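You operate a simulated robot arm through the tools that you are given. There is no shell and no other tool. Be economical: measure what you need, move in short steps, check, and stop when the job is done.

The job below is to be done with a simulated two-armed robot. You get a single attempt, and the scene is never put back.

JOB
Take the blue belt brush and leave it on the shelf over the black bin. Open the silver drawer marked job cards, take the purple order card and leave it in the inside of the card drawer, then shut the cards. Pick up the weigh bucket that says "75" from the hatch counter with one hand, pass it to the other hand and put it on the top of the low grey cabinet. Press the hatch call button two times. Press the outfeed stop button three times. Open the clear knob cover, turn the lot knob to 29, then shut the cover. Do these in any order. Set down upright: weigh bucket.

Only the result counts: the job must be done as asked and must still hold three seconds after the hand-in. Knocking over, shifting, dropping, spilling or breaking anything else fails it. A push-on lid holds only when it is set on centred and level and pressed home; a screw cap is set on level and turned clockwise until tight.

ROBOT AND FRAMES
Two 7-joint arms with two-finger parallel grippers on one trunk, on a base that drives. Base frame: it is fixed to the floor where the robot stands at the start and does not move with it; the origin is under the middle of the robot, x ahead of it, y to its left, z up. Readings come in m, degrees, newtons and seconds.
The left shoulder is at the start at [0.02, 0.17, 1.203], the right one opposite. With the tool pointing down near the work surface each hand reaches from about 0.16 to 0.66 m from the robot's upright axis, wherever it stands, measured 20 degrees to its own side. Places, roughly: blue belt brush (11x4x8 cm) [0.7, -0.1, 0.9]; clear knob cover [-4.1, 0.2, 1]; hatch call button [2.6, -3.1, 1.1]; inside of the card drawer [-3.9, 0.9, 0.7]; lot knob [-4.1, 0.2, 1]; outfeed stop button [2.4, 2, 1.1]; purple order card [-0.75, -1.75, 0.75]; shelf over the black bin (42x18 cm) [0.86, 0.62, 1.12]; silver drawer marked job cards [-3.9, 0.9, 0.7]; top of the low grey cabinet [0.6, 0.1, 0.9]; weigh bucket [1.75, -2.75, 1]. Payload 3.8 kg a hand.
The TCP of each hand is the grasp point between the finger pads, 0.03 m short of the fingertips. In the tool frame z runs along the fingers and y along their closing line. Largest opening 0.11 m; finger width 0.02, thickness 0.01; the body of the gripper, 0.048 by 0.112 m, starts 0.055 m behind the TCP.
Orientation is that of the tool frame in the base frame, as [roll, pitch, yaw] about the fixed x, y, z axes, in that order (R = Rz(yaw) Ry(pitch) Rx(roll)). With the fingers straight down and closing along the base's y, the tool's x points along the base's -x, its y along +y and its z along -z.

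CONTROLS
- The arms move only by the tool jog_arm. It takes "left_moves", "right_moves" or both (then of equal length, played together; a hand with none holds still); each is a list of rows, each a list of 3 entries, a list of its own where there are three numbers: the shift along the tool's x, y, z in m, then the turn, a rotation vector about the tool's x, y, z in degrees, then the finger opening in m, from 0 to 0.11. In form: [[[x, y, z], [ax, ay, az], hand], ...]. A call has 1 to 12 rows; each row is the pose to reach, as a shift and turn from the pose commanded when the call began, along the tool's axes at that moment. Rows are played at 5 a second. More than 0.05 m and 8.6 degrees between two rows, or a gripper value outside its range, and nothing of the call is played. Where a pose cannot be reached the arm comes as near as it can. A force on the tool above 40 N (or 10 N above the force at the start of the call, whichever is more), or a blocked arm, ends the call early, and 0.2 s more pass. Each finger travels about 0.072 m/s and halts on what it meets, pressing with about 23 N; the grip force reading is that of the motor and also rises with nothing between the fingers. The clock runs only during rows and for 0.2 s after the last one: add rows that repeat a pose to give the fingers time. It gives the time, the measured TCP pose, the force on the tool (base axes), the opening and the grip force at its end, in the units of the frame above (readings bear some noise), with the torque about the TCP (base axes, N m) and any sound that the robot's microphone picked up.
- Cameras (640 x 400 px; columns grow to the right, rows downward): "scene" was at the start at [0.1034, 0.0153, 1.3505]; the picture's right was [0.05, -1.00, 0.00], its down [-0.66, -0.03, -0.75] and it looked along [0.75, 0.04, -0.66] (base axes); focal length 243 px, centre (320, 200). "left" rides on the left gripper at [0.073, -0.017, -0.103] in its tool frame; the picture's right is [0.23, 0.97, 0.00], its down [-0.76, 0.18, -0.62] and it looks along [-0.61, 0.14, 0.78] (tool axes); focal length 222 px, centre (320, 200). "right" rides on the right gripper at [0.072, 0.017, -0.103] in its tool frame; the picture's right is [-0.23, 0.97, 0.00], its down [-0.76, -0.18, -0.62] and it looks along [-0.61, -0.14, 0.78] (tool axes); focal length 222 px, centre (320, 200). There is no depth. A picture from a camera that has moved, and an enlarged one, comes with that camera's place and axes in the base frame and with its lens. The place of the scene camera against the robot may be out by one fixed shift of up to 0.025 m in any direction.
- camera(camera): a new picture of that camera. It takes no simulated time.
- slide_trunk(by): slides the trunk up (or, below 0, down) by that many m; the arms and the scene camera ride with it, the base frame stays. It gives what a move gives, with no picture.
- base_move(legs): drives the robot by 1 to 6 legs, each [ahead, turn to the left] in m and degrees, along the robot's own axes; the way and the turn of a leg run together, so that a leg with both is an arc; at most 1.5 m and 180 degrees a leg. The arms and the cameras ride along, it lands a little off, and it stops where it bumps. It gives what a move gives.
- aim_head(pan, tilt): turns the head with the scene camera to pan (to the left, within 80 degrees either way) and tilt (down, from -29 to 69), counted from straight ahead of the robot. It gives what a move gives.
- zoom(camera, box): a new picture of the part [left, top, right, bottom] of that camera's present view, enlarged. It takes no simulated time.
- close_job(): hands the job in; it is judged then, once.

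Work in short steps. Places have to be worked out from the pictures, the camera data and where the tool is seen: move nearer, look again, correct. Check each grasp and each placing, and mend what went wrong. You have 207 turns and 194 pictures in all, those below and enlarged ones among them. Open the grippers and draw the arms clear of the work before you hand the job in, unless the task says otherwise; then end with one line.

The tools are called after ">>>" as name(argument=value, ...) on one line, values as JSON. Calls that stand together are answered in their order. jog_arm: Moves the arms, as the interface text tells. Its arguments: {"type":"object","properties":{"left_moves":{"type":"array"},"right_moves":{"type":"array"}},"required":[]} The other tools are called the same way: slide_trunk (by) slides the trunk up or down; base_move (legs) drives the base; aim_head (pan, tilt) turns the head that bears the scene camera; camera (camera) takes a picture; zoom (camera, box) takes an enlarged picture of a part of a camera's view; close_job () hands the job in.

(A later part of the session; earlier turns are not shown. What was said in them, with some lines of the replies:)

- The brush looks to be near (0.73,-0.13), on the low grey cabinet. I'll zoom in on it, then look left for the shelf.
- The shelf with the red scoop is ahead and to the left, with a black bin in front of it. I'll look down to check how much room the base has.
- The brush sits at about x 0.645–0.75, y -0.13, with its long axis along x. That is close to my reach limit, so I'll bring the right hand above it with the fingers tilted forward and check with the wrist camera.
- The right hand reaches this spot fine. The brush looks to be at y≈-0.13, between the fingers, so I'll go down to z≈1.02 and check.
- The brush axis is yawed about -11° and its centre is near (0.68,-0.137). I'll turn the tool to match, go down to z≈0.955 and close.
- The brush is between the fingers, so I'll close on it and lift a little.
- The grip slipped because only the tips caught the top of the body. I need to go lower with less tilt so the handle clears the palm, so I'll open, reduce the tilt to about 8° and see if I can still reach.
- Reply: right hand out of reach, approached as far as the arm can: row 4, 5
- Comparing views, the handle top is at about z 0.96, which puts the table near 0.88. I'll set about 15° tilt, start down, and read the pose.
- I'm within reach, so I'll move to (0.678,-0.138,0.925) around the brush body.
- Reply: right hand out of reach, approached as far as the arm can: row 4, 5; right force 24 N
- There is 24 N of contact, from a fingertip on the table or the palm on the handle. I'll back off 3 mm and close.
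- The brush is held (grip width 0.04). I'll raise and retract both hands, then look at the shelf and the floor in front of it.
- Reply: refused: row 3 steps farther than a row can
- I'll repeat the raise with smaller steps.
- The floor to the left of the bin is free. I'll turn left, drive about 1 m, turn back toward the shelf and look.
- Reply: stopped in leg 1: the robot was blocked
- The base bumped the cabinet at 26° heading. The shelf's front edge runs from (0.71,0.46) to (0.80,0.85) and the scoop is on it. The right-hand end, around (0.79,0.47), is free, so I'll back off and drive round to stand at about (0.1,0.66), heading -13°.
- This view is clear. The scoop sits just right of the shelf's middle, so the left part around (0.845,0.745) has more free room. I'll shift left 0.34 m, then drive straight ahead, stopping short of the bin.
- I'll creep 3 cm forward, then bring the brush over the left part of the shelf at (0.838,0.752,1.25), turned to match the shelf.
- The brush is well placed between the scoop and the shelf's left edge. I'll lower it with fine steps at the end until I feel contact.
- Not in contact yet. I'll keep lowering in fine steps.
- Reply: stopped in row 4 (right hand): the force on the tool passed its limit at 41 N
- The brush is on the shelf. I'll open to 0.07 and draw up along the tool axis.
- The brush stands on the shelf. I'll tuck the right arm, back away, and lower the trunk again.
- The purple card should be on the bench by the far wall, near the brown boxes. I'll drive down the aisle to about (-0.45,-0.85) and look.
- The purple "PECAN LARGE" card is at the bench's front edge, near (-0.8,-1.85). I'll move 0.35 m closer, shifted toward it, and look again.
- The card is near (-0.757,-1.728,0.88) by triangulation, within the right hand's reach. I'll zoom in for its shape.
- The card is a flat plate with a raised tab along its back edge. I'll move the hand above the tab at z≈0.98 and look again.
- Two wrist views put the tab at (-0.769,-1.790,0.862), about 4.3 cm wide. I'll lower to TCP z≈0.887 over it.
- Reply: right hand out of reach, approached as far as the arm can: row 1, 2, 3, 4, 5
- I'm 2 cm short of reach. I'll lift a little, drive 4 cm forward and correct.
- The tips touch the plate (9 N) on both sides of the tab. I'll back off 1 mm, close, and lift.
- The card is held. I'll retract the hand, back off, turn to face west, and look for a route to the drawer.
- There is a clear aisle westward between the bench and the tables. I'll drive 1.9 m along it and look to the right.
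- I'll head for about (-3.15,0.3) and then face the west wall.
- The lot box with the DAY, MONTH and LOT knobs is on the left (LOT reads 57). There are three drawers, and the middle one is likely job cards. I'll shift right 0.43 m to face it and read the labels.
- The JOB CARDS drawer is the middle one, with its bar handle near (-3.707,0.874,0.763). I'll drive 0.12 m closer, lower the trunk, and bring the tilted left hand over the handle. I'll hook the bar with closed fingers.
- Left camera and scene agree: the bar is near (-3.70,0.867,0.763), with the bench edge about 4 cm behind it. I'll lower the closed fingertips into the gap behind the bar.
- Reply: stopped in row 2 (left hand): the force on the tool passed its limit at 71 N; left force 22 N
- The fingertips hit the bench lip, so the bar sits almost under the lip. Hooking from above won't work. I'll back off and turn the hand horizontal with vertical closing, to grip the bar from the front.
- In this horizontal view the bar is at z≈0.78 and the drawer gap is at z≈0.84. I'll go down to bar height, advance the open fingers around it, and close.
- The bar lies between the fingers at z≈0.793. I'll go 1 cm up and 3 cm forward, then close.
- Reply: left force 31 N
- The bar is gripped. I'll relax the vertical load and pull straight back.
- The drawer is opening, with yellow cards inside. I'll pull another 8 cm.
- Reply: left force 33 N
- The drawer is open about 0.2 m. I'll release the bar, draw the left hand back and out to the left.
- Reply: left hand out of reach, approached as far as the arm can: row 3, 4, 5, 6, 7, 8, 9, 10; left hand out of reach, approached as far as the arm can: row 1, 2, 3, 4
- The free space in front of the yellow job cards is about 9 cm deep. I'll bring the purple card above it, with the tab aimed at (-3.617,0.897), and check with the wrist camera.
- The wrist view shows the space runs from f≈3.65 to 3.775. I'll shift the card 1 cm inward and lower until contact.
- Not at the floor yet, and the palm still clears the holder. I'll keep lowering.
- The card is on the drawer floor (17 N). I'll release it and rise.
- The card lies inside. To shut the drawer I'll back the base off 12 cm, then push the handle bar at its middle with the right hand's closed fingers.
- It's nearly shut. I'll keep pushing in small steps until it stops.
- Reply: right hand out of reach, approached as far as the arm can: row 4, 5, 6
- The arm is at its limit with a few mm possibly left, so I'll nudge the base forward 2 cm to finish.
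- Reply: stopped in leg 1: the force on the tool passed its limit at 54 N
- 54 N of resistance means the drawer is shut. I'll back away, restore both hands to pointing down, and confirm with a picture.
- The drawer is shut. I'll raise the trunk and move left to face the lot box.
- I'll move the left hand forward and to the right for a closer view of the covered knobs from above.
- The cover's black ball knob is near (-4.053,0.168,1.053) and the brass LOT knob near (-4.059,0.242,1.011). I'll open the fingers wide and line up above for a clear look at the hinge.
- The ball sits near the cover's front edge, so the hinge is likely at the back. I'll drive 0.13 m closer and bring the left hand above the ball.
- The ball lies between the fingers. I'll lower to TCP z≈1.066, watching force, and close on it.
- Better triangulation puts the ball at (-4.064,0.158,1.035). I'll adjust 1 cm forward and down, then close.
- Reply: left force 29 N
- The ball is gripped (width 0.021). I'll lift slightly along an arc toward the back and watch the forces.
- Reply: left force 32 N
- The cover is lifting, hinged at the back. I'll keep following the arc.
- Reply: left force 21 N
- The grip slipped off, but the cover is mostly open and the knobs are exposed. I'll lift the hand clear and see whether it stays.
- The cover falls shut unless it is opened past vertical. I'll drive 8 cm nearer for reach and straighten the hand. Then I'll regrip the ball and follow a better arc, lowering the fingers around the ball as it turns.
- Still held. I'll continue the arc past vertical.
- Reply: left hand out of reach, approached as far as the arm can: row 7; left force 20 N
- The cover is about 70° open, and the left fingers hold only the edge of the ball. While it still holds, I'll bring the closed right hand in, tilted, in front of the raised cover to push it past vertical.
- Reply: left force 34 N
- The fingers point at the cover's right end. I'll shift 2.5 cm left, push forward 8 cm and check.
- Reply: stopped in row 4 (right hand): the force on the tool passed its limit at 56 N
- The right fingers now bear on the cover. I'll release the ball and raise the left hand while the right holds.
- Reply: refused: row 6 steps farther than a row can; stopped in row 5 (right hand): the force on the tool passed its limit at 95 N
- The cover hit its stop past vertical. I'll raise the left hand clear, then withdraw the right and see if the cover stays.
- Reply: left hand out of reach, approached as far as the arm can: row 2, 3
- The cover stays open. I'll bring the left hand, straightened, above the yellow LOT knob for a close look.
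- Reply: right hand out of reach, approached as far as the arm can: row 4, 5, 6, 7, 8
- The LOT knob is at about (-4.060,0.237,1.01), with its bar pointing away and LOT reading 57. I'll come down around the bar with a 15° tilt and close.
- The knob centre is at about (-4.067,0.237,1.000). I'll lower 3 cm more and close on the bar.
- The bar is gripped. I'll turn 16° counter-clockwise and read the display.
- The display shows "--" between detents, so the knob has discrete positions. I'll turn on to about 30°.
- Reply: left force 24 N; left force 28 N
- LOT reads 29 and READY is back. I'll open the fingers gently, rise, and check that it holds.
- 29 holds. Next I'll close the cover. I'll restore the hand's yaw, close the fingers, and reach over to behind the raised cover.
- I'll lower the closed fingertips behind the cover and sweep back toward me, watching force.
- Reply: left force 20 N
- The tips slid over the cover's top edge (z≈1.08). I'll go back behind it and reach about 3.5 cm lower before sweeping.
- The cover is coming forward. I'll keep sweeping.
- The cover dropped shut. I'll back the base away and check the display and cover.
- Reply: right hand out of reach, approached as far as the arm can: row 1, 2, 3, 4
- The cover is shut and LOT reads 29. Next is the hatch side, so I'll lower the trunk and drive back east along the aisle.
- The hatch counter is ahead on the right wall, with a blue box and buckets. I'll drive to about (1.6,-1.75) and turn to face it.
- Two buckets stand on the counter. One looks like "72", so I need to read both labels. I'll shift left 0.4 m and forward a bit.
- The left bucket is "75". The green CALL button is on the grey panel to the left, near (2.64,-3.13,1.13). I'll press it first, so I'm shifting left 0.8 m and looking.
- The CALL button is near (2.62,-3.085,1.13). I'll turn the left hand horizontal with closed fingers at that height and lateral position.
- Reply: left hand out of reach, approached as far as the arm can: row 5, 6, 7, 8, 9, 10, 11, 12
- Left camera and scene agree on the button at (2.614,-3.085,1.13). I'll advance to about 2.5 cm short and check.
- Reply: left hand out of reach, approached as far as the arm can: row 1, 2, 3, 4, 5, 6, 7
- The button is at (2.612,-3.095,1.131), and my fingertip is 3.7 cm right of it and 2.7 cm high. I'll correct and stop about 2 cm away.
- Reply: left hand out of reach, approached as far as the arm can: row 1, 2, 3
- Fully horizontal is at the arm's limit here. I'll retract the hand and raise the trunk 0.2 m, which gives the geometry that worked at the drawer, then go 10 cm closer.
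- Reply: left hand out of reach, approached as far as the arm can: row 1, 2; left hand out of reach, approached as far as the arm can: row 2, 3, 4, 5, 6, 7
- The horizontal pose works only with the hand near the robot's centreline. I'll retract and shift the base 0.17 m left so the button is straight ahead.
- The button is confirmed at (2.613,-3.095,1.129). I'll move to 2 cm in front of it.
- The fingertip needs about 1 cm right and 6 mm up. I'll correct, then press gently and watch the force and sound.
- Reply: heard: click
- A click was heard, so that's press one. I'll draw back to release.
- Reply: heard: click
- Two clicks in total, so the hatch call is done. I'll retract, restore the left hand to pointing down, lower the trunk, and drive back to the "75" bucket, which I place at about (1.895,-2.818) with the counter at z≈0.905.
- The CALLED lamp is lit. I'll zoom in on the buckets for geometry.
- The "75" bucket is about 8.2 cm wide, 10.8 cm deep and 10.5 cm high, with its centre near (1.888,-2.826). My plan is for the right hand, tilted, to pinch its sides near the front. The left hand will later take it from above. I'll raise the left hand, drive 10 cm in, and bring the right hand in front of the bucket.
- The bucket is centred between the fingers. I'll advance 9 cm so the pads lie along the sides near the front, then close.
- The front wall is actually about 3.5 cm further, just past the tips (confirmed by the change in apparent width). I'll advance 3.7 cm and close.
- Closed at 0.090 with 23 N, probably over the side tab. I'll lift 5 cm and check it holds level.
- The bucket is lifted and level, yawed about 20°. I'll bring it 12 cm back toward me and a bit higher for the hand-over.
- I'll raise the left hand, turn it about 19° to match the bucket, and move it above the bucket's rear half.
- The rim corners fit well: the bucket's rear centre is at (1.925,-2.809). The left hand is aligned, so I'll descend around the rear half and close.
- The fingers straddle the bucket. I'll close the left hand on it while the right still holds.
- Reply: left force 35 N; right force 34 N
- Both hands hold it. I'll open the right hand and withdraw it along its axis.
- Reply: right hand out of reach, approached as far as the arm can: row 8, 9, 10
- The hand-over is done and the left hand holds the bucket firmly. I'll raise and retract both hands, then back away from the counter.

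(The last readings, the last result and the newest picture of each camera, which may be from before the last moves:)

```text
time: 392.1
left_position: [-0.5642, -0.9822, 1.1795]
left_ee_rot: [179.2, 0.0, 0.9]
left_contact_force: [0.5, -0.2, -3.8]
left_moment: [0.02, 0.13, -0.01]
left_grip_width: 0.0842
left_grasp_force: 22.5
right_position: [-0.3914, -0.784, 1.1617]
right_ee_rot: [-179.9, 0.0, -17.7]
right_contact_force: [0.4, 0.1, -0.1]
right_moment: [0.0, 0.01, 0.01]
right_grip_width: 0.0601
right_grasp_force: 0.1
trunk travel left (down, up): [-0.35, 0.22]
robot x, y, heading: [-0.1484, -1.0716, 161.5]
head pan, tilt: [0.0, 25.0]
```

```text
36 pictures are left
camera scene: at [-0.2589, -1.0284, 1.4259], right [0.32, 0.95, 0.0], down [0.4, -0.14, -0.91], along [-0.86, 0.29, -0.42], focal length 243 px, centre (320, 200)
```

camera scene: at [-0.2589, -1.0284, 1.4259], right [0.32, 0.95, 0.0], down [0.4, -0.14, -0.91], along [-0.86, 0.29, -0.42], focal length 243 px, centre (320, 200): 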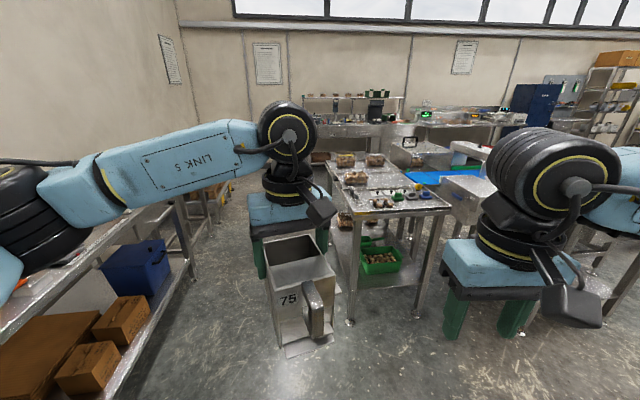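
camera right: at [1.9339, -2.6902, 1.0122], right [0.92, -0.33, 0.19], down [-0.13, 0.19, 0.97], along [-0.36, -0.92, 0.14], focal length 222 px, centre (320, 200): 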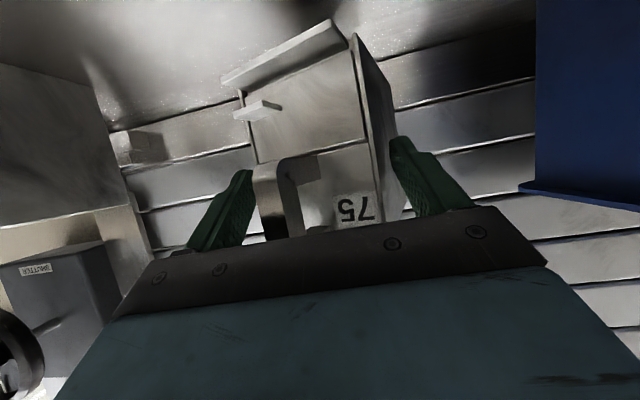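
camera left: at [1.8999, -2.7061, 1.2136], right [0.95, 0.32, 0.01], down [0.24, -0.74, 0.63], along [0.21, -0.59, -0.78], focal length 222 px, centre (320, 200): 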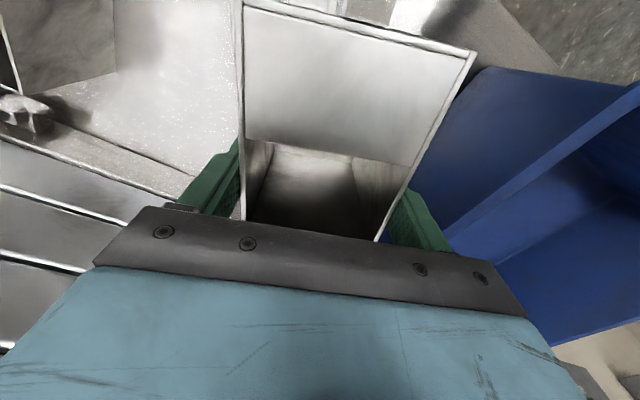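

Now I'll drive to the front of the low grey cabinet and look at its top.

>>> base_move(legs=[[0, -64.5], [1.0, 0], [0, -109]])

>>> aim_head(pan=0, tilt=40)

>>> camera(camera="scene")

```text
time: 404.7
left_position: [0.1588, -0.1328, 1.1812]
left_ee_rot: [179.3, 0.0, -173.4]
left_contact_force: [-0.3, -0.7, -2.5]
left_moment: [0.05, -0.1, -0.03]
left_grip_width: 0.084
left_grasp_force: 23.6
right_position: [0.0067, -0.3483, 1.1621]
right_ee_rot: [-179.8, 0.2, 168.1]
right_contact_force: [0.2, 0.6, -0.6]
right_moment: [-0.02, 0.03, 0.02]
right_grip_width: 0.0597
right_grasp_force: 0.0
trunk travel left (down, up): [-0.35, 0.22]
robot x, y, heading: [-0.2603, -0.0835, -13.2]
head pan, tilt: [0.0, 25.0]
```

```text
time: 405.5
left_position: [0.1585, -0.1319, 1.1795]
left_ee_rot: [179.3, 0.0, -173.3]
left_contact_force: [-0.6, 0.3, -3.5]
left_moment: [0.0, -0.14, -0.05]
left_grip_width: 0.0838
left_grasp_force: 22.7
right_position: [0.0055, -0.3473, 1.1611]
right_ee_rot: [-179.8, 0.1, 168.1]
right_contact_force: [0.1, -0.2, 0.3]
right_moment: [0.02, 0.02, 0.04]
right_grip_width: 0.0601
right_grasp_force: 0.1
trunk travel left (down, up): [-0.35, 0.22]
robot x, y, heading: [-0.264, -0.0824, -12.7]
head pan, tilt: [0.0, 40.0]
```

```text
35 pictures are left
camera scene: at [-0.1605, -0.094, 1.4027], right [-0.22, -0.97, 0.0], down [-0.63, 0.14, -0.77], along [0.75, -0.17, -0.64], focal length 243 px, centre (320, 200)
```

scene: 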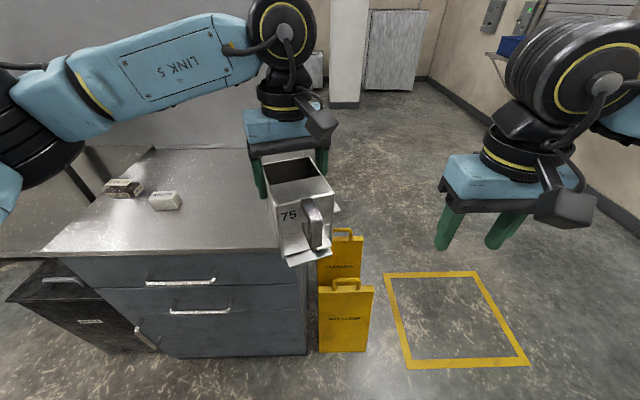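

The right half of the cabinet top is free. I'll turn to heading 0, drive 17 cm closer, and move the bucket over about (0.48,0.03).

>>> base_move(legs=[[0, 12.7], [0.17, 0]])

>>> camera(camera="scene")

```text
time: 407.8
left_position: [0.3283, -0.0399, 1.1803]
left_ee_rot: [179.2, -0.1, -160.7]
left_contact_force: [0.6, 0.2, -4.2]
left_moment: [0.04, -0.08, 0.01]
left_grip_width: 0.084
left_grasp_force: 22.7
right_position: [0.2269, -0.284, 1.162]
right_ee_rot: [-179.9, 0.0, -179.3]
right_contact_force: [0.3, -0.2, -0.4]
right_moment: [0.02, 0.0, 0.0]
right_grip_width: 0.06
right_grasp_force: 0.0
trunk travel left (down, up): [-0.35, 0.22]
robot x, y, heading: [-0.092, -0.0831, -0.0]
head pan, tilt: [0.0, 40.0]
```

```text
34 pictures are left
camera scene: at [0.0118, -0.0717, 1.4025], right [-0.01, -1.0, 0.0], down [-0.64, 0.0, -0.77], along [0.77, 0.0, -0.64], focal length 243 px, centre (320, 200)
```

scene: 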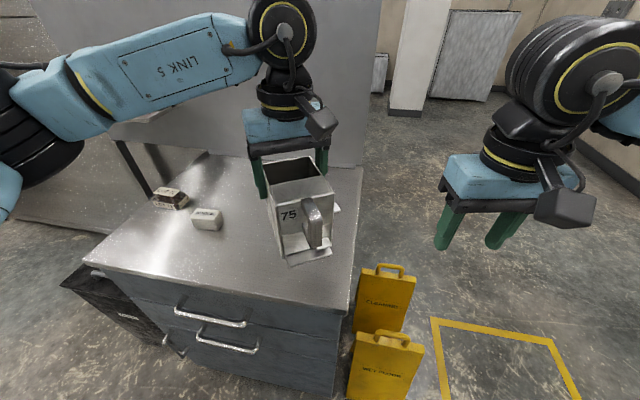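

>>> jog_arm(left_moves=[[[-0.04, 0.004, 0], [0, 0, 0], 0.06], [[-0.08, 0.008, 0.0], [0, 0, 0], 0.06], [[-0.12, 0.012, 0.0], [0, 0, 0], 0.06], [[-0.16, 0.016, 0.0], [0, 0, 0], 0.06], [[-0.189, 0.019, 0.0], [0, 0, 0], 0.06], [[-0.189, 0.019, 0.045], [0, 0, 0], 0.06], [[-0.189, 0.019, 0.09], [0, 0, 0], 0.06], [[-0.189, 0.019, 0.135], [0, 0, 0], 0.06], [[-0.189, 0.019, 0.15], [0, 0, 0], 0.06], [[-0.189, 0.019, 0.16], [0, 0, 0], 0.06]])

>>> camera(camera="scene")

```text
time: 410.0
left_position: [0.4994, 0.0428, 1.0196]
left_ee_rot: [179.1, 0.0, -160.7]
left_contact_force: [0.6, -0.2, -2.9]
left_moment: [0.07, -0.09, -0.01]
left_grip_width: 0.084
left_grasp_force: 22.5
right_position: [0.2267, -0.2831, 1.1616]
right_ee_rot: [-179.7, 0.1, -179.3]
right_contact_force: [0.3, 0.0, 0.3]
right_moment: [-0.01, -0.02, 0.07]
right_grip_width: 0.06
right_grasp_force: 0.1
trunk travel left (down, up): [-0.35, 0.22]
robot x, y, heading: [-0.0956, -0.0838, -0.1]
head pan, tilt: [0.0, 40.0]
```

```text
33 pictures are left
camera scene: at [0.0111, -0.0716, 1.4026], right [-0.01, -1.0, 0.0], down [-0.64, 0.0, -0.77], along [0.77, 0.0, -0.64], focal length 243 px, centre (320, 200)
```

scene: 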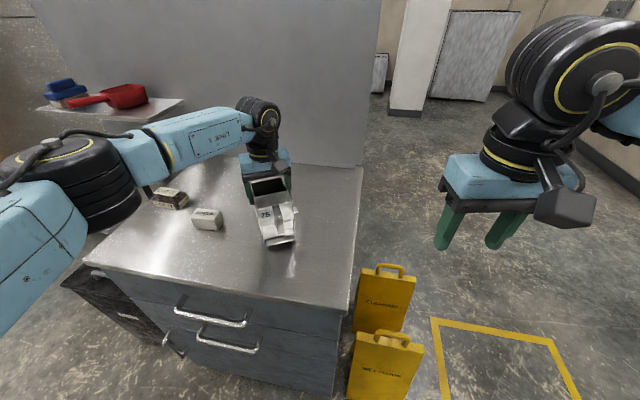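

The bucket is over clear space. I'll lower in fine steps until contact.

>>> jog_arm(left_moves=[[[0, 0, 0.007], [0, 0, 0], 0.06], [[0, 0, 0.013], [0, 0, 0], 0.06], [[0, 0, 0.018], [0, 0, 0], 0.06], [[0, 0, 0.023], [0, 0, 0], 0.06], [[0, 0, 0.028], [0, 0, 0], 0.06], [[0, 0, 0.032], [0, 0, 0], 0.06]])

>>> zoom(camera="scene", box=[200, 140, 340, 260])

```text
time: 411.4
left_position: [0.4987, 0.0435, 0.9903]
left_ee_rot: [179.4, 0.1, -160.6]
left_contact_force: [4.0, 1.8, 19.6]
left_moment: [-0.84, -0.26, 0.27]
left_grip_width: 0.084
left_grasp_force: 22.8
right_position: [0.2256, -0.2831, 1.1626]
right_ee_rot: [-179.8, 0.2, -179.3]
right_contact_force: [0.0, -0.1, -0.4]
right_moment: [0.02, -0.06, 0.01]
right_grip_width: 0.06
right_grasp_force: 0.0
trunk travel left (down, up): [-0.35, 0.22]
robot x, y, heading: [-0.0952, -0.0811, -0.0]
head pan, tilt: [0.0, 40.0]
```

```text
3.33 times, centred on (270, 200) of scene
camera zoom: at [0.0092, -0.0718, 1.4029], right [-0.01, -1.0, 0.0], down [-0.64, 0.0, -0.77], along [0.77, 0.0, -0.64], focal length 808 px, centre (487, 200)
```

zoom: 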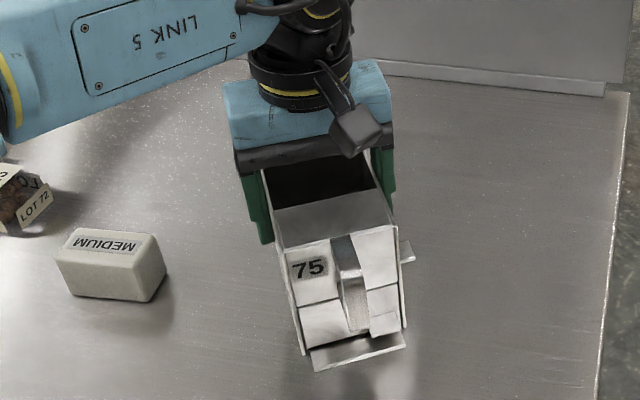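

Contact at 20 N. I'll back off 1 mm, open fully, and rise straight up.

>>> jog_arm(left_moves=[[[0, 0, -0.002], [0, 0, 0], 0.09], [[0, 0, -0.002], [0, 0, 0], 0.1], [[0, 0, -0.002], [0, 0, 0], 0.11], [[0, 0, -0.002], [0, 0, 0], 0.11], [[0, 0, -0.03], [0, 0, 0], 0.11], [[0, 0, -0.07], [0, 0, 0], 0.11], [[0, 0, -0.11], [0, 0, 0], 0.11], [[0, 0, -0.15], [0, 0, 0], 0.11]])

>>> zoom(camera="scene", box=[200, 140, 340, 260])

```text
time: 413.2
left_position: [0.4984, 0.0396, 1.1394]
left_ee_rot: [179.2, 0.0, -160.8]
left_contact_force: [0.4, -0.7, 0.7]
left_moment: [-0.02, 0.0, 0.02]
left_grip_width: 0.1098
left_grasp_force: 0.2
right_position: [0.2255, -0.2829, 1.1617]
right_ee_rot: [-179.8, 0.1, -179.3]
right_contact_force: [-0.6, 0.2, 0.4]
right_moment: [-0.01, 0.02, 0.0]
right_grip_width: 0.0601
right_grasp_force: 0.0
trunk travel left (down, up): [-0.35, 0.22]
robot x, y, heading: [-0.0937, -0.079, 0.0]
head pan, tilt: [0.0, 40.0]
```

```text
3.33 times, centred on (270, 200) of scene
camera zoom: at [0.0102, -0.0721, 1.4027], right [-0.01, -1.0, 0.0], down [-0.64, 0.0, -0.77], along [0.77, 0.0, -0.64], focal length 808 px, centre (487, 200)
```

zoom: 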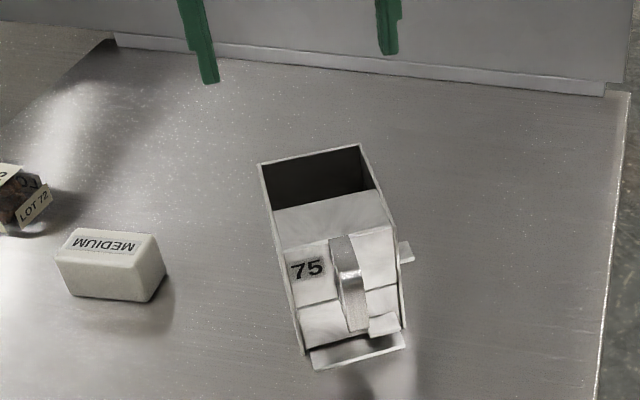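

The bucket stands upright on the cabinet. The last job is the outfeed stop button near (2.4,2). I'll retract the left hand and drive round the south side to look north.

>>> jog_arm(left_moves=[[[0.03, 0, -0.03], [0, 0, 5], 0.09], [[0.06, 0.0, -0.05], [0, 0, 10], 0.07], [[0.09, 0.0, -0.05], [0, 0, 15], 0.05], [[0.12, 0.02, -0.05], [0, 0, 19], 0.03], [[0.14, 0.06, -0.05], [0, 0, 19], 0.0], [[0.14, 0.1, -0.05], [0, 0, 19], 0.0]])

>>> base_move(legs=[[-0.2, 0], [0, -75], [0.88, 0], [0, 75], [1.5, 0], [0, 77]])

>>> aim_head(pan=0, tilt=18)

>>> camera(camera="scene")

```text
time: 414.6
left_position: [0.3357, 0.0913, 1.1889]
left_ee_rot: [179.3, -0.3, -179.8]
left_contact_force: [-0.5, 0.3, -0.1]
left_moment: [-0.03, -0.01, -0.01]
left_grip_width: 0.0
left_grasp_force: 23.1
right_position: [0.2256, -0.2838, 1.1631]
right_ee_rot: [-179.8, 0.1, -179.3]
right_contact_force: [0.2, -0.1, 0.2]
right_moment: [-0.01, 0.01, -0.01]
right_grip_width: 0.0599
right_grasp_force: 0.0
trunk travel left (down, up): [-0.35, 0.22]
robot x, y, heading: [-0.0921, -0.0813, -0.2]
head pan, tilt: [0.0, 40.0]
```

```text
time: 437.2
left_position: [1.374, -0.5048, 1.1916]
left_ee_rot: [179.3, -0.4, -104.3]
left_contact_force: [-0.4, -0.6, -0.1]
left_moment: [-0.01, 0.02, 0.03]
left_grip_width: 0.0001
left_grasp_force: 23.5
right_position: [1.7064, -0.7047, 1.1616]
right_ee_rot: [-179.7, 0.0, -103.8]
right_contact_force: [-0.7, 0.0, -0.2]
right_moment: [0.02, 0.05, 0.02]
right_grip_width: 0.0601
right_grasp_force: 0.0
trunk travel left (down, up): [-0.35, 0.22]
robot x, y, heading: [1.43, -0.9647, 75.1]
head pan, tilt: [0.0, 40.0]
```

```text
time: 438.1
left_position: [1.3746, -0.5042, 1.19]
left_ee_rot: [179.3, -0.3, -104.2]
left_contact_force: [0.0, 0.5, -0.3]
left_moment: [0.01, 0.01, -0.01]
left_grip_width: 0.0
left_grasp_force: 23.1
right_position: [1.707, -0.7049, 1.1621]
right_ee_rot: [-179.8, 0.1, -103.9]
right_contact_force: [-0.7, 0.3, -0.2]
right_moment: [0.0, 0.0, 0.0]
right_grip_width: 0.06
right_grasp_force: 0.1
trunk travel left (down, up): [-0.35, 0.22]
robot x, y, heading: [1.4319, -0.9613, 75.0]
head pan, tilt: [0.0, 18.0]
```

```text
30 pictures are left
camera scene: at [1.4592, -0.8422, 1.4372], right [0.97, -0.26, 0.0], down [-0.08, -0.3, -0.95], along [0.25, 0.92, -0.31], focal length 243 px, centre (320, 200)
```

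scene: 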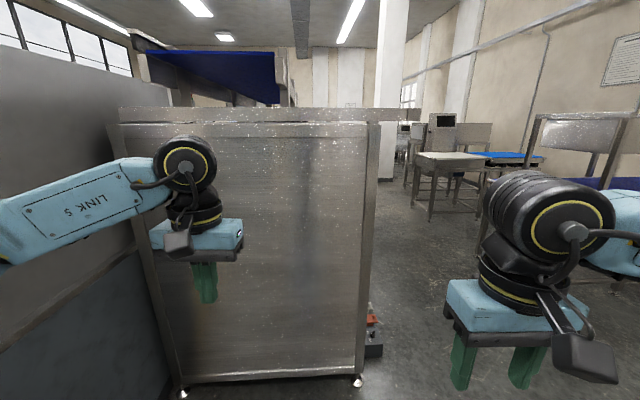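

The machine's east side should carry the stop button near (2.4,2). I'll drive round its corner, keeping clear of the small object at its base, and face it.

>>> base_move(legs=[[0, -48.5], [1.45, 0], [0, 53.7], [1.0, 0], [0.95, 0], [0, 86]])

>>> camera(camera="scene")

```text
time: 463.0
left_position: [2.6264, 1.5596, 1.1902]
left_ee_rot: [179.4, -0.3, -13.7]
left_contact_force: [0.0, -0.2, -1.0]
left_moment: [0.02, -0.03, 0.01]
left_grip_width: 0.0002
left_grasp_force: 22.9
right_position: [2.8225, 1.8936, 1.1609]
right_ee_rot: [-179.8, 0.1, -13.3]
right_contact_force: [-0.2, 0.2, 0.0]
right_moment: [-0.01, -0.01, -0.02]
right_grip_width: 0.06
right_grasp_force: 0.0
trunk travel left (down, up): [-0.35, 0.22]
robot x, y, heading: [3.0854, 1.6227, 165.4]
head pan, tilt: [0.0, 18.0]
```

```text
29 pictures are left
camera scene: at [2.9725, 1.6605, 1.4373], right [0.25, 0.97, 0.0], down [0.3, -0.08, -0.95], along [-0.92, 0.24, -0.31], focal length 243 px, centre (320, 200)
```

scene: 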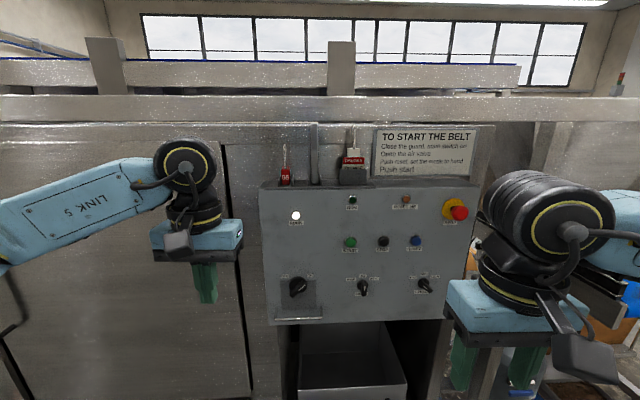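

>>> zoom(camera="scene", box=[260, 170, 490, 320])

```text
2.67 times, centred on (375, 245) of scene
camera zoom: at [2.9725, 1.6605, 1.4373], right [0.25, 0.97, 0.0], down [0.3, -0.08, -0.95], along [-0.92, 0.24, -0.31], focal length 647 px, centre (173, 80)
```

zoom: 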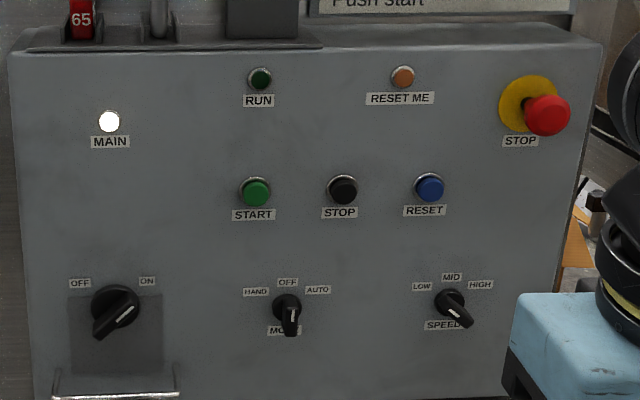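

The black STOP push-button matches the stated place (2.4,2.0,1.1). The red mushroom is elsewhere. I'll shift the base 0.19 m right so it is straight ahead, go 8 cm closer, and raise the trunk for the horizontal reach.

>>> base_move(legs=[[0, -90], [0.19, 0], [0, 90], [0.08, 0]])

>>> slide_trunk(by=0.12)

>>> jog_arm(left_moves=[[[0.01, -0.018, 0.0], [0, -7.5, 0], 0.0], [[0.02, -0.036, 0.0], [0, -15, 0], 0.0], [[0.02, -0.054, 0.01], [0, -22.5, 0], 0.0], [[0.02, -0.072, 0.02], [0, -30, 0], 0.0], [[0.02, -0.09, 0.03], [0, -37.5, 0], 0.0], [[0.02, -0.108, 0.04], [0, -45, 0], 0.0], [[0.02, -0.126, 0.05], [0, -52.5, 0], 0.0], [[0.02, -0.144, 0.06], [0, -60, 0], 0.0], [[0.02, -0.16, 0.07], [0, -67.5, 0], 0.0], [[0.02, -0.175, 0.08], [0, -75, 0], 0.0], [[0.02, -0.175, 0.1], [0, -78, 0], 0.0]])

>>> camera(camera="left")

```text
time: 472.8
left_position: [2.5945, 1.7678, 1.1901]
left_ee_rot: [179.3, -0.2, -14.3]
left_contact_force: [-0.1, -0.5, 0.1]
left_moment: [0.0, -0.03, 0.01]
left_grip_width: 0.0001
left_grasp_force: 22.8
right_position: [2.794, 2.1021, 1.1627]
right_ee_rot: [-179.8, 0.1, -13.8]
right_contact_force: [0.2, 0.7, -0.4]
right_moment: [-0.02, -0.02, 0.03]
right_grip_width: 0.0602
right_grasp_force: 0.2
trunk travel left (down, up): [-0.35, 0.22]
robot x, y, heading: [3.0596, 1.8277, 165.2]
head pan, tilt: [0.0, 18.0]
```

```text
time: 474.3
left_position: [2.5962, 1.7691, 1.3102]
left_ee_rot: [179.3, -0.3, -14.3]
left_contact_force: [1.4, 0.2, -0.1]
left_moment: [-0.01, 0.02, 0.0]
left_grip_width: 0.0002
left_grasp_force: 23.5
right_position: [2.7953, 2.1001, 1.2821]
right_ee_rot: [-179.8, 0.2, -13.9]
right_contact_force: [0.6, 0.6, 0.2]
right_moment: [-0.01, 0.0, 0.01]
right_grip_width: 0.0602
right_grasp_force: 0.1
trunk travel left (down, up): [-0.47, 0.1]
robot x, y, heading: [3.0558, 1.8232, 165.1]
head pan, tilt: [0.0, 18.0]
```

```text
time: 476.7
left_position: [2.6584, 1.9331, 1.2084]
left_ee_rot: [176.8, 78.0, -17.4]
left_contact_force: [-0.3, 0.7, 0.9]
left_moment: [-0.03, 0.01, -0.02]
left_grip_width: 0.0
left_grasp_force: 22.8
right_position: [2.7959, 2.1022, 1.2825]
right_ee_rot: [-179.8, 0.0, -13.9]
right_contact_force: [0.2, -1.3, -0.3]
right_moment: [0.01, 0.01, -0.03]
right_grip_width: 0.0599
right_grasp_force: 0.1
trunk travel left (down, up): [-0.47, 0.1]
robot x, y, heading: [3.0503, 1.8293, 165.1]
head pan, tilt: [0.0, 18.0]
```

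```text
27 pictures are left
camera left: at [2.775, 1.9195, 1.159], right [-0.19, -0.96, -0.21], down [0.39, -0.27, 0.88], along [-0.9, 0.09, 0.43], focal length 222 px, centre (320, 200)
```

left: 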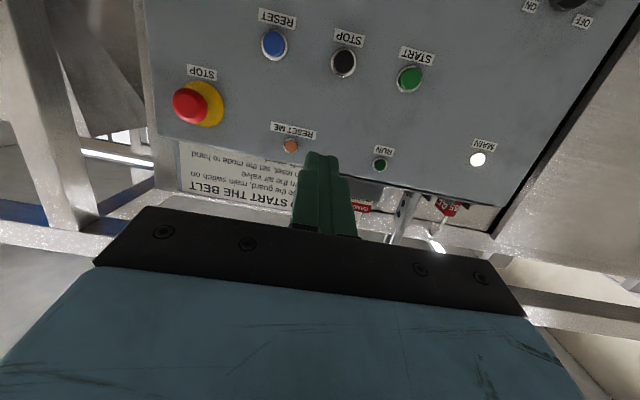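

STOP is visible at (343,63). I'll advance most of the way and re-triangulate.

>>> jog_arm(left_moves=[[[0.012, 0.008, 0.035], [0, 0, 0], 0.0], [[0.024, 0.016, 0.07], [0, 0, 0], 0.0], [[0.035, 0.0234, 0.105], [0, 0, 0], 0.0], [[0.041, 0.0234, 0.135], [0, 0, 0], 0.0]])

>>> camera(camera="left")

```text
time: 477.7
left_position: [2.5314, 1.9394, 1.1388]
left_ee_rot: [176.8, 77.8, -17.4]
left_contact_force: [-0.4, 0.8, 0.6]
left_moment: [-0.02, 0.0, -0.01]
left_grip_width: 0.0
left_grasp_force: 23.6
right_position: [2.7936, 2.1016, 1.2809]
right_ee_rot: [-179.9, 0.1, -13.9]
right_contact_force: [-0.2, -0.6, -1.1]
right_moment: [-0.01, -0.01, -0.01]
right_grip_width: 0.06
right_grasp_force: 0.0
trunk travel left (down, up): [-0.47, 0.1]
robot x, y, heading: [3.0569, 1.8258, 165.2]
head pan, tilt: [0.0, 18.0]
```

```text
26 pictures are left
camera left: at [2.6487, 1.9261, 1.0904], right [-0.19, -0.96, -0.21], down [0.39, -0.27, 0.88], along [-0.9, 0.09, 0.43], focal length 222 px, centre (320, 200)
```

left: 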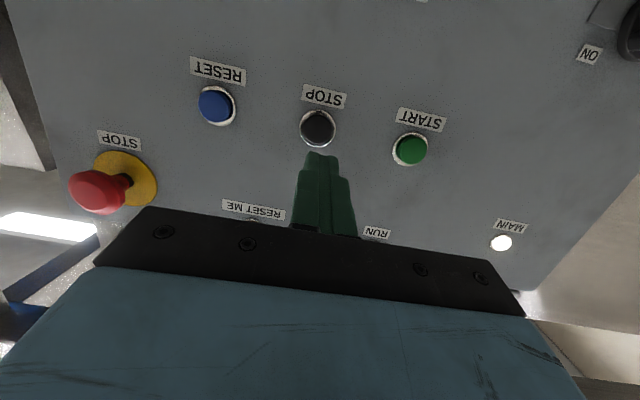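

The button is at (2.437,1.965,1.120), right on my tool axis about 7 cm ahead of the tip. I'll approach to 1.5 cm and then press once in fine steps.

>>> jog_arm(left_moves=[[[-0.001, -0.001, 0.03], [0, 0, 0], 0.0], [[-0.002, -0.002, 0.05], [0, 0, 0], 0.0]])

>>> jog_arm(left_moves=[[[0, 0, 0.006], [0, 0, 0], 0.0], [[0, 0, 0.011], [0, 0, 0], 0.0], [[0, 0, 0.015], [0, 0, 0], 0.0]])

>>> camera(camera="left")

```text
time: 478.3
left_position: [2.4851, 1.9533, 1.1295]
left_ee_rot: [176.6, 77.7, -17.7]
left_contact_force: [0.0, -0.4, 0.0]
left_moment: [0.0, 0.01, -0.01]
left_grip_width: 0.0001
left_grasp_force: 22.6
right_position: [2.7954, 2.1015, 1.2823]
right_ee_rot: [-179.8, 0.1, -14.0]
right_contact_force: [-0.2, 0.1, -0.2]
right_moment: [-0.02, 0.0, -0.02]
right_grip_width: 0.06
right_grasp_force: 0.0
trunk travel left (down, up): [-0.47, 0.1]
robot x, y, heading: [3.0573, 1.8271, 165.0]
head pan, tilt: [0.0, 18.0]
```

```text
time: 479.1
left_position: [2.4742, 1.9553, 1.1291]
left_ee_rot: [176.5, 77.7, -17.7]
left_contact_force: [12.0, -4.3, 5.1]
left_moment: [0.06, 0.22, 0.09]
left_grip_width: 0.0001
left_grasp_force: 23.4
right_position: [2.7977, 2.1009, 1.2827]
right_ee_rot: [-179.9, 0.2, -13.8]
right_contact_force: [-0.5, -0.5, -1.2]
right_moment: [0.0, -0.03, -0.02]
right_grip_width: 0.0599
right_grasp_force: 0.1
trunk travel left (down, up): [-0.47, 0.1]
robot x, y, heading: [3.0532, 1.8242, 164.8]
head pan, tilt: [0.0, 18.0]
heard: click
```

```text
25 pictures are left
camera left: at [2.5905, 1.9422, 1.0801], right [-0.19, -0.96, -0.21], down [0.39, -0.27, 0.88], along [-0.9, 0.09, 0.43], focal length 222 px, centre (320, 200)
```

left: 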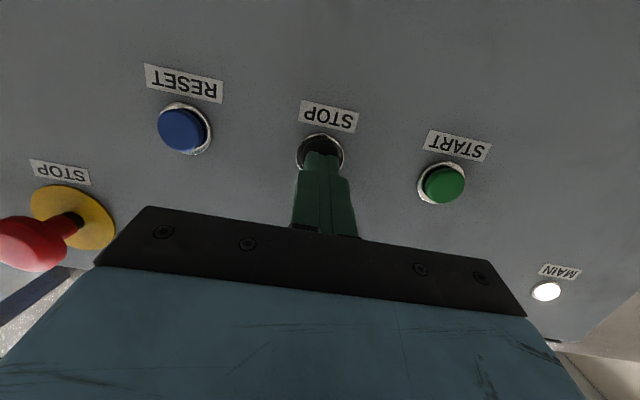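

Click one. I'll release, press for the second, release, and press for the third.

>>> jog_arm(left_moves=[[[0, 0, -0.012], [0, 0, 0], 0.0], [[0, 0, -0.025], [0, 0, 0], 0.0], [[0, 0, -0.025], [0, 0, 0], 0.0]])

>>> jog_arm(left_moves=[[[0, 0, 0.012], [0, 0, 0], 0.0], [[0, 0, 0.02], [0, 0, 0], 0.0], [[0, 0, 0.026], [0, 0, 0], 0.0]])

>>> jog_arm(left_moves=[[[0, 0, -0.012], [0, 0, 0], 0.0], [[0, 0, -0.025], [0, 0, 0], 0.0], [[0, 0, -0.025], [0, 0, 0], 0.0]])

```text
time: 479.9
left_position: [2.4952, 1.9502, 1.1332]
left_ee_rot: [176.5, 77.7, -17.6]
left_contact_force: [-0.5, -0.2, 0.3]
left_moment: [0.01, 0.02, -0.01]
left_grip_width: 0.0001
left_grasp_force: 23.2
right_position: [2.7945, 2.1018, 1.2816]
right_ee_rot: [-179.7, 0.1, -13.9]
right_contact_force: [0.1, 0.0, 0.1]
right_moment: [0.02, 0.02, -0.03]
right_grip_width: 0.0601
right_grasp_force: 0.0
trunk travel left (down, up): [-0.47, 0.1]
robot x, y, heading: [3.056, 1.8252, 165.0]
head pan, tilt: [0.0, 18.0]
```

```text
time: 480.7
left_position: [2.473, 1.9547, 1.1288]
left_ee_rot: [176.5, 77.9, -17.6]
left_contact_force: [15.2, -7.6, 8.3]
left_moment: [0.09, 0.24, 0.14]
left_grip_width: 0.0
left_grasp_force: 23.1
right_position: [2.7979, 2.0994, 1.2828]
right_ee_rot: [-179.8, 0.2, -13.9]
right_contact_force: [-0.3, -0.3, -0.5]
right_moment: [-0.04, 0.01, 0.01]
right_grip_width: 0.0599
right_grasp_force: 0.0
trunk travel left (down, up): [-0.47, 0.1]
robot x, y, heading: [3.0546, 1.8246, 165.2]
head pan, tilt: [0.0, 18.0]
heard: click
```

```text
time: 481.5
left_position: [2.4935, 1.9505, 1.1327]
left_ee_rot: [176.5, 77.7, -17.5]
left_contact_force: [-0.9, -0.2, -0.1]
left_moment: [-0.04, -0.01, 0.01]
left_grip_width: 0.0002
left_grasp_force: 22.4
right_position: [2.7945, 2.1023, 1.2822]
right_ee_rot: [-179.9, 0.2, -14.0]
right_contact_force: [-0.4, 0.0, 0.2]
right_moment: [0.0, 0.03, 0.06]
right_grip_width: 0.0598
right_grasp_force: 0.0
trunk travel left (down, up): [-0.47, 0.1]
robot x, y, heading: [3.0513, 1.8309, 165.1]
head pan, tilt: [0.0, 18.0]
```

Two clicks so far. Now the third press, then withdraw.

>>> jog_arm(left_moves=[[[0, 0, 0.012], [0, 0, 0], 0.0], [[0, 0, 0.02], [0, 0, 0], 0.0], [[0, 0, 0.026], [0, 0, 0], 0.0]])

>>> jog_arm(left_moves=[[[0, 0, -0.02], [0, 0, 0], 0.0], [[0, 0, -0.06], [0, 0, 0], 0.0], [[0, 0, -0.1], [0, 0, 0], 0.03], [[0, 0, -0.14], [0, 0, 0], 0.06], [[0, 0, -0.14], [0, 0, 0], 0.06]])

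>>> base_move(legs=[[-0.2, 0]])

>>> camera(camera="scene")

```text
time: 482.3
left_position: [2.4725, 1.9551, 1.128]
left_ee_rot: [176.6, 77.8, -17.5]
left_contact_force: [17.1, -7.9, 7.2]
left_moment: [0.11, 0.27, 0.16]
left_grip_width: 0.0
left_grasp_force: 22.8
right_position: [2.7985, 2.0996, 1.282]
right_ee_rot: [-179.8, 0.4, -13.8]
right_contact_force: [0.4, -0.3, -0.6]
right_moment: [0.03, -0.01, 0.02]
right_grip_width: 0.0599
right_grasp_force: 0.0
trunk travel left (down, up): [-0.47, 0.1]
robot x, y, heading: [3.0548, 1.8236, 165.3]
head pan, tilt: [0.0, 18.0]
heard: click
```

```text
time: 483.5
left_position: [2.6019, 1.9225, 1.1574]
left_ee_rot: [176.7, 77.7, -17.5]
left_contact_force: [-0.6, -1.1, -0.1]
left_moment: [-0.01, -0.02, 0.02]
left_grip_width: 0.0599
left_grasp_force: 0.0
right_position: [2.7947, 2.1011, 1.2811]
right_ee_rot: [-179.8, 0.1, -13.8]
right_contact_force: [0.0, 0.8, -0.1]
right_moment: [0.0, -0.03, -0.04]
right_grip_width: 0.0599
right_grasp_force: 0.0
trunk travel left (down, up): [-0.47, 0.1]
robot x, y, heading: [3.0541, 1.8235, 165.1]
head pan, tilt: [0.0, 18.0]
```

```text
time: 485.1
left_position: [2.7919, 1.8714, 1.1569]
left_ee_rot: [176.6, 77.7, -17.6]
left_contact_force: [0.1, 0.2, 0.2]
left_moment: [0.0, 0.02, 0.01]
left_grip_width: 0.0602
left_grasp_force: 0.1
right_position: [2.9851, 2.0504, 1.2819]
right_ee_rot: [-179.8, 0.0, -13.8]
right_contact_force: [-0.4, 0.6, 0.0]
right_moment: [-0.02, 0.0, -0.02]
right_grip_width: 0.0599
right_grasp_force: 0.1
trunk travel left (down, up): [-0.47, 0.1]
robot x, y, heading: [3.2442, 1.7752, 165.3]
head pan, tilt: [0.0, 18.0]
```

```text
24 pictures are left
camera scene: at [3.1333, 1.8158, 1.5573], right [0.26, 0.97, 0.0], down [0.3, -0.08, -0.95], along [-0.92, 0.24, -0.31], focal length 243 px, centre (320, 200)
```

scene: 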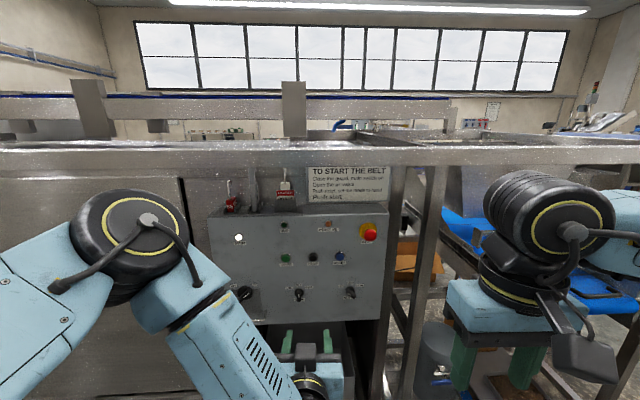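

All three STOP presses clicked, both arms are clear with the grippers open, and every other part of the job was checked as it was finished. I'm handing the job in.

>>> close_job()

```text
The job is handed in.
```

The job is handed in with every task done; I took the black STOP button as the outfeed stop because it matched the given position, though its label doesn't say "outfeed".
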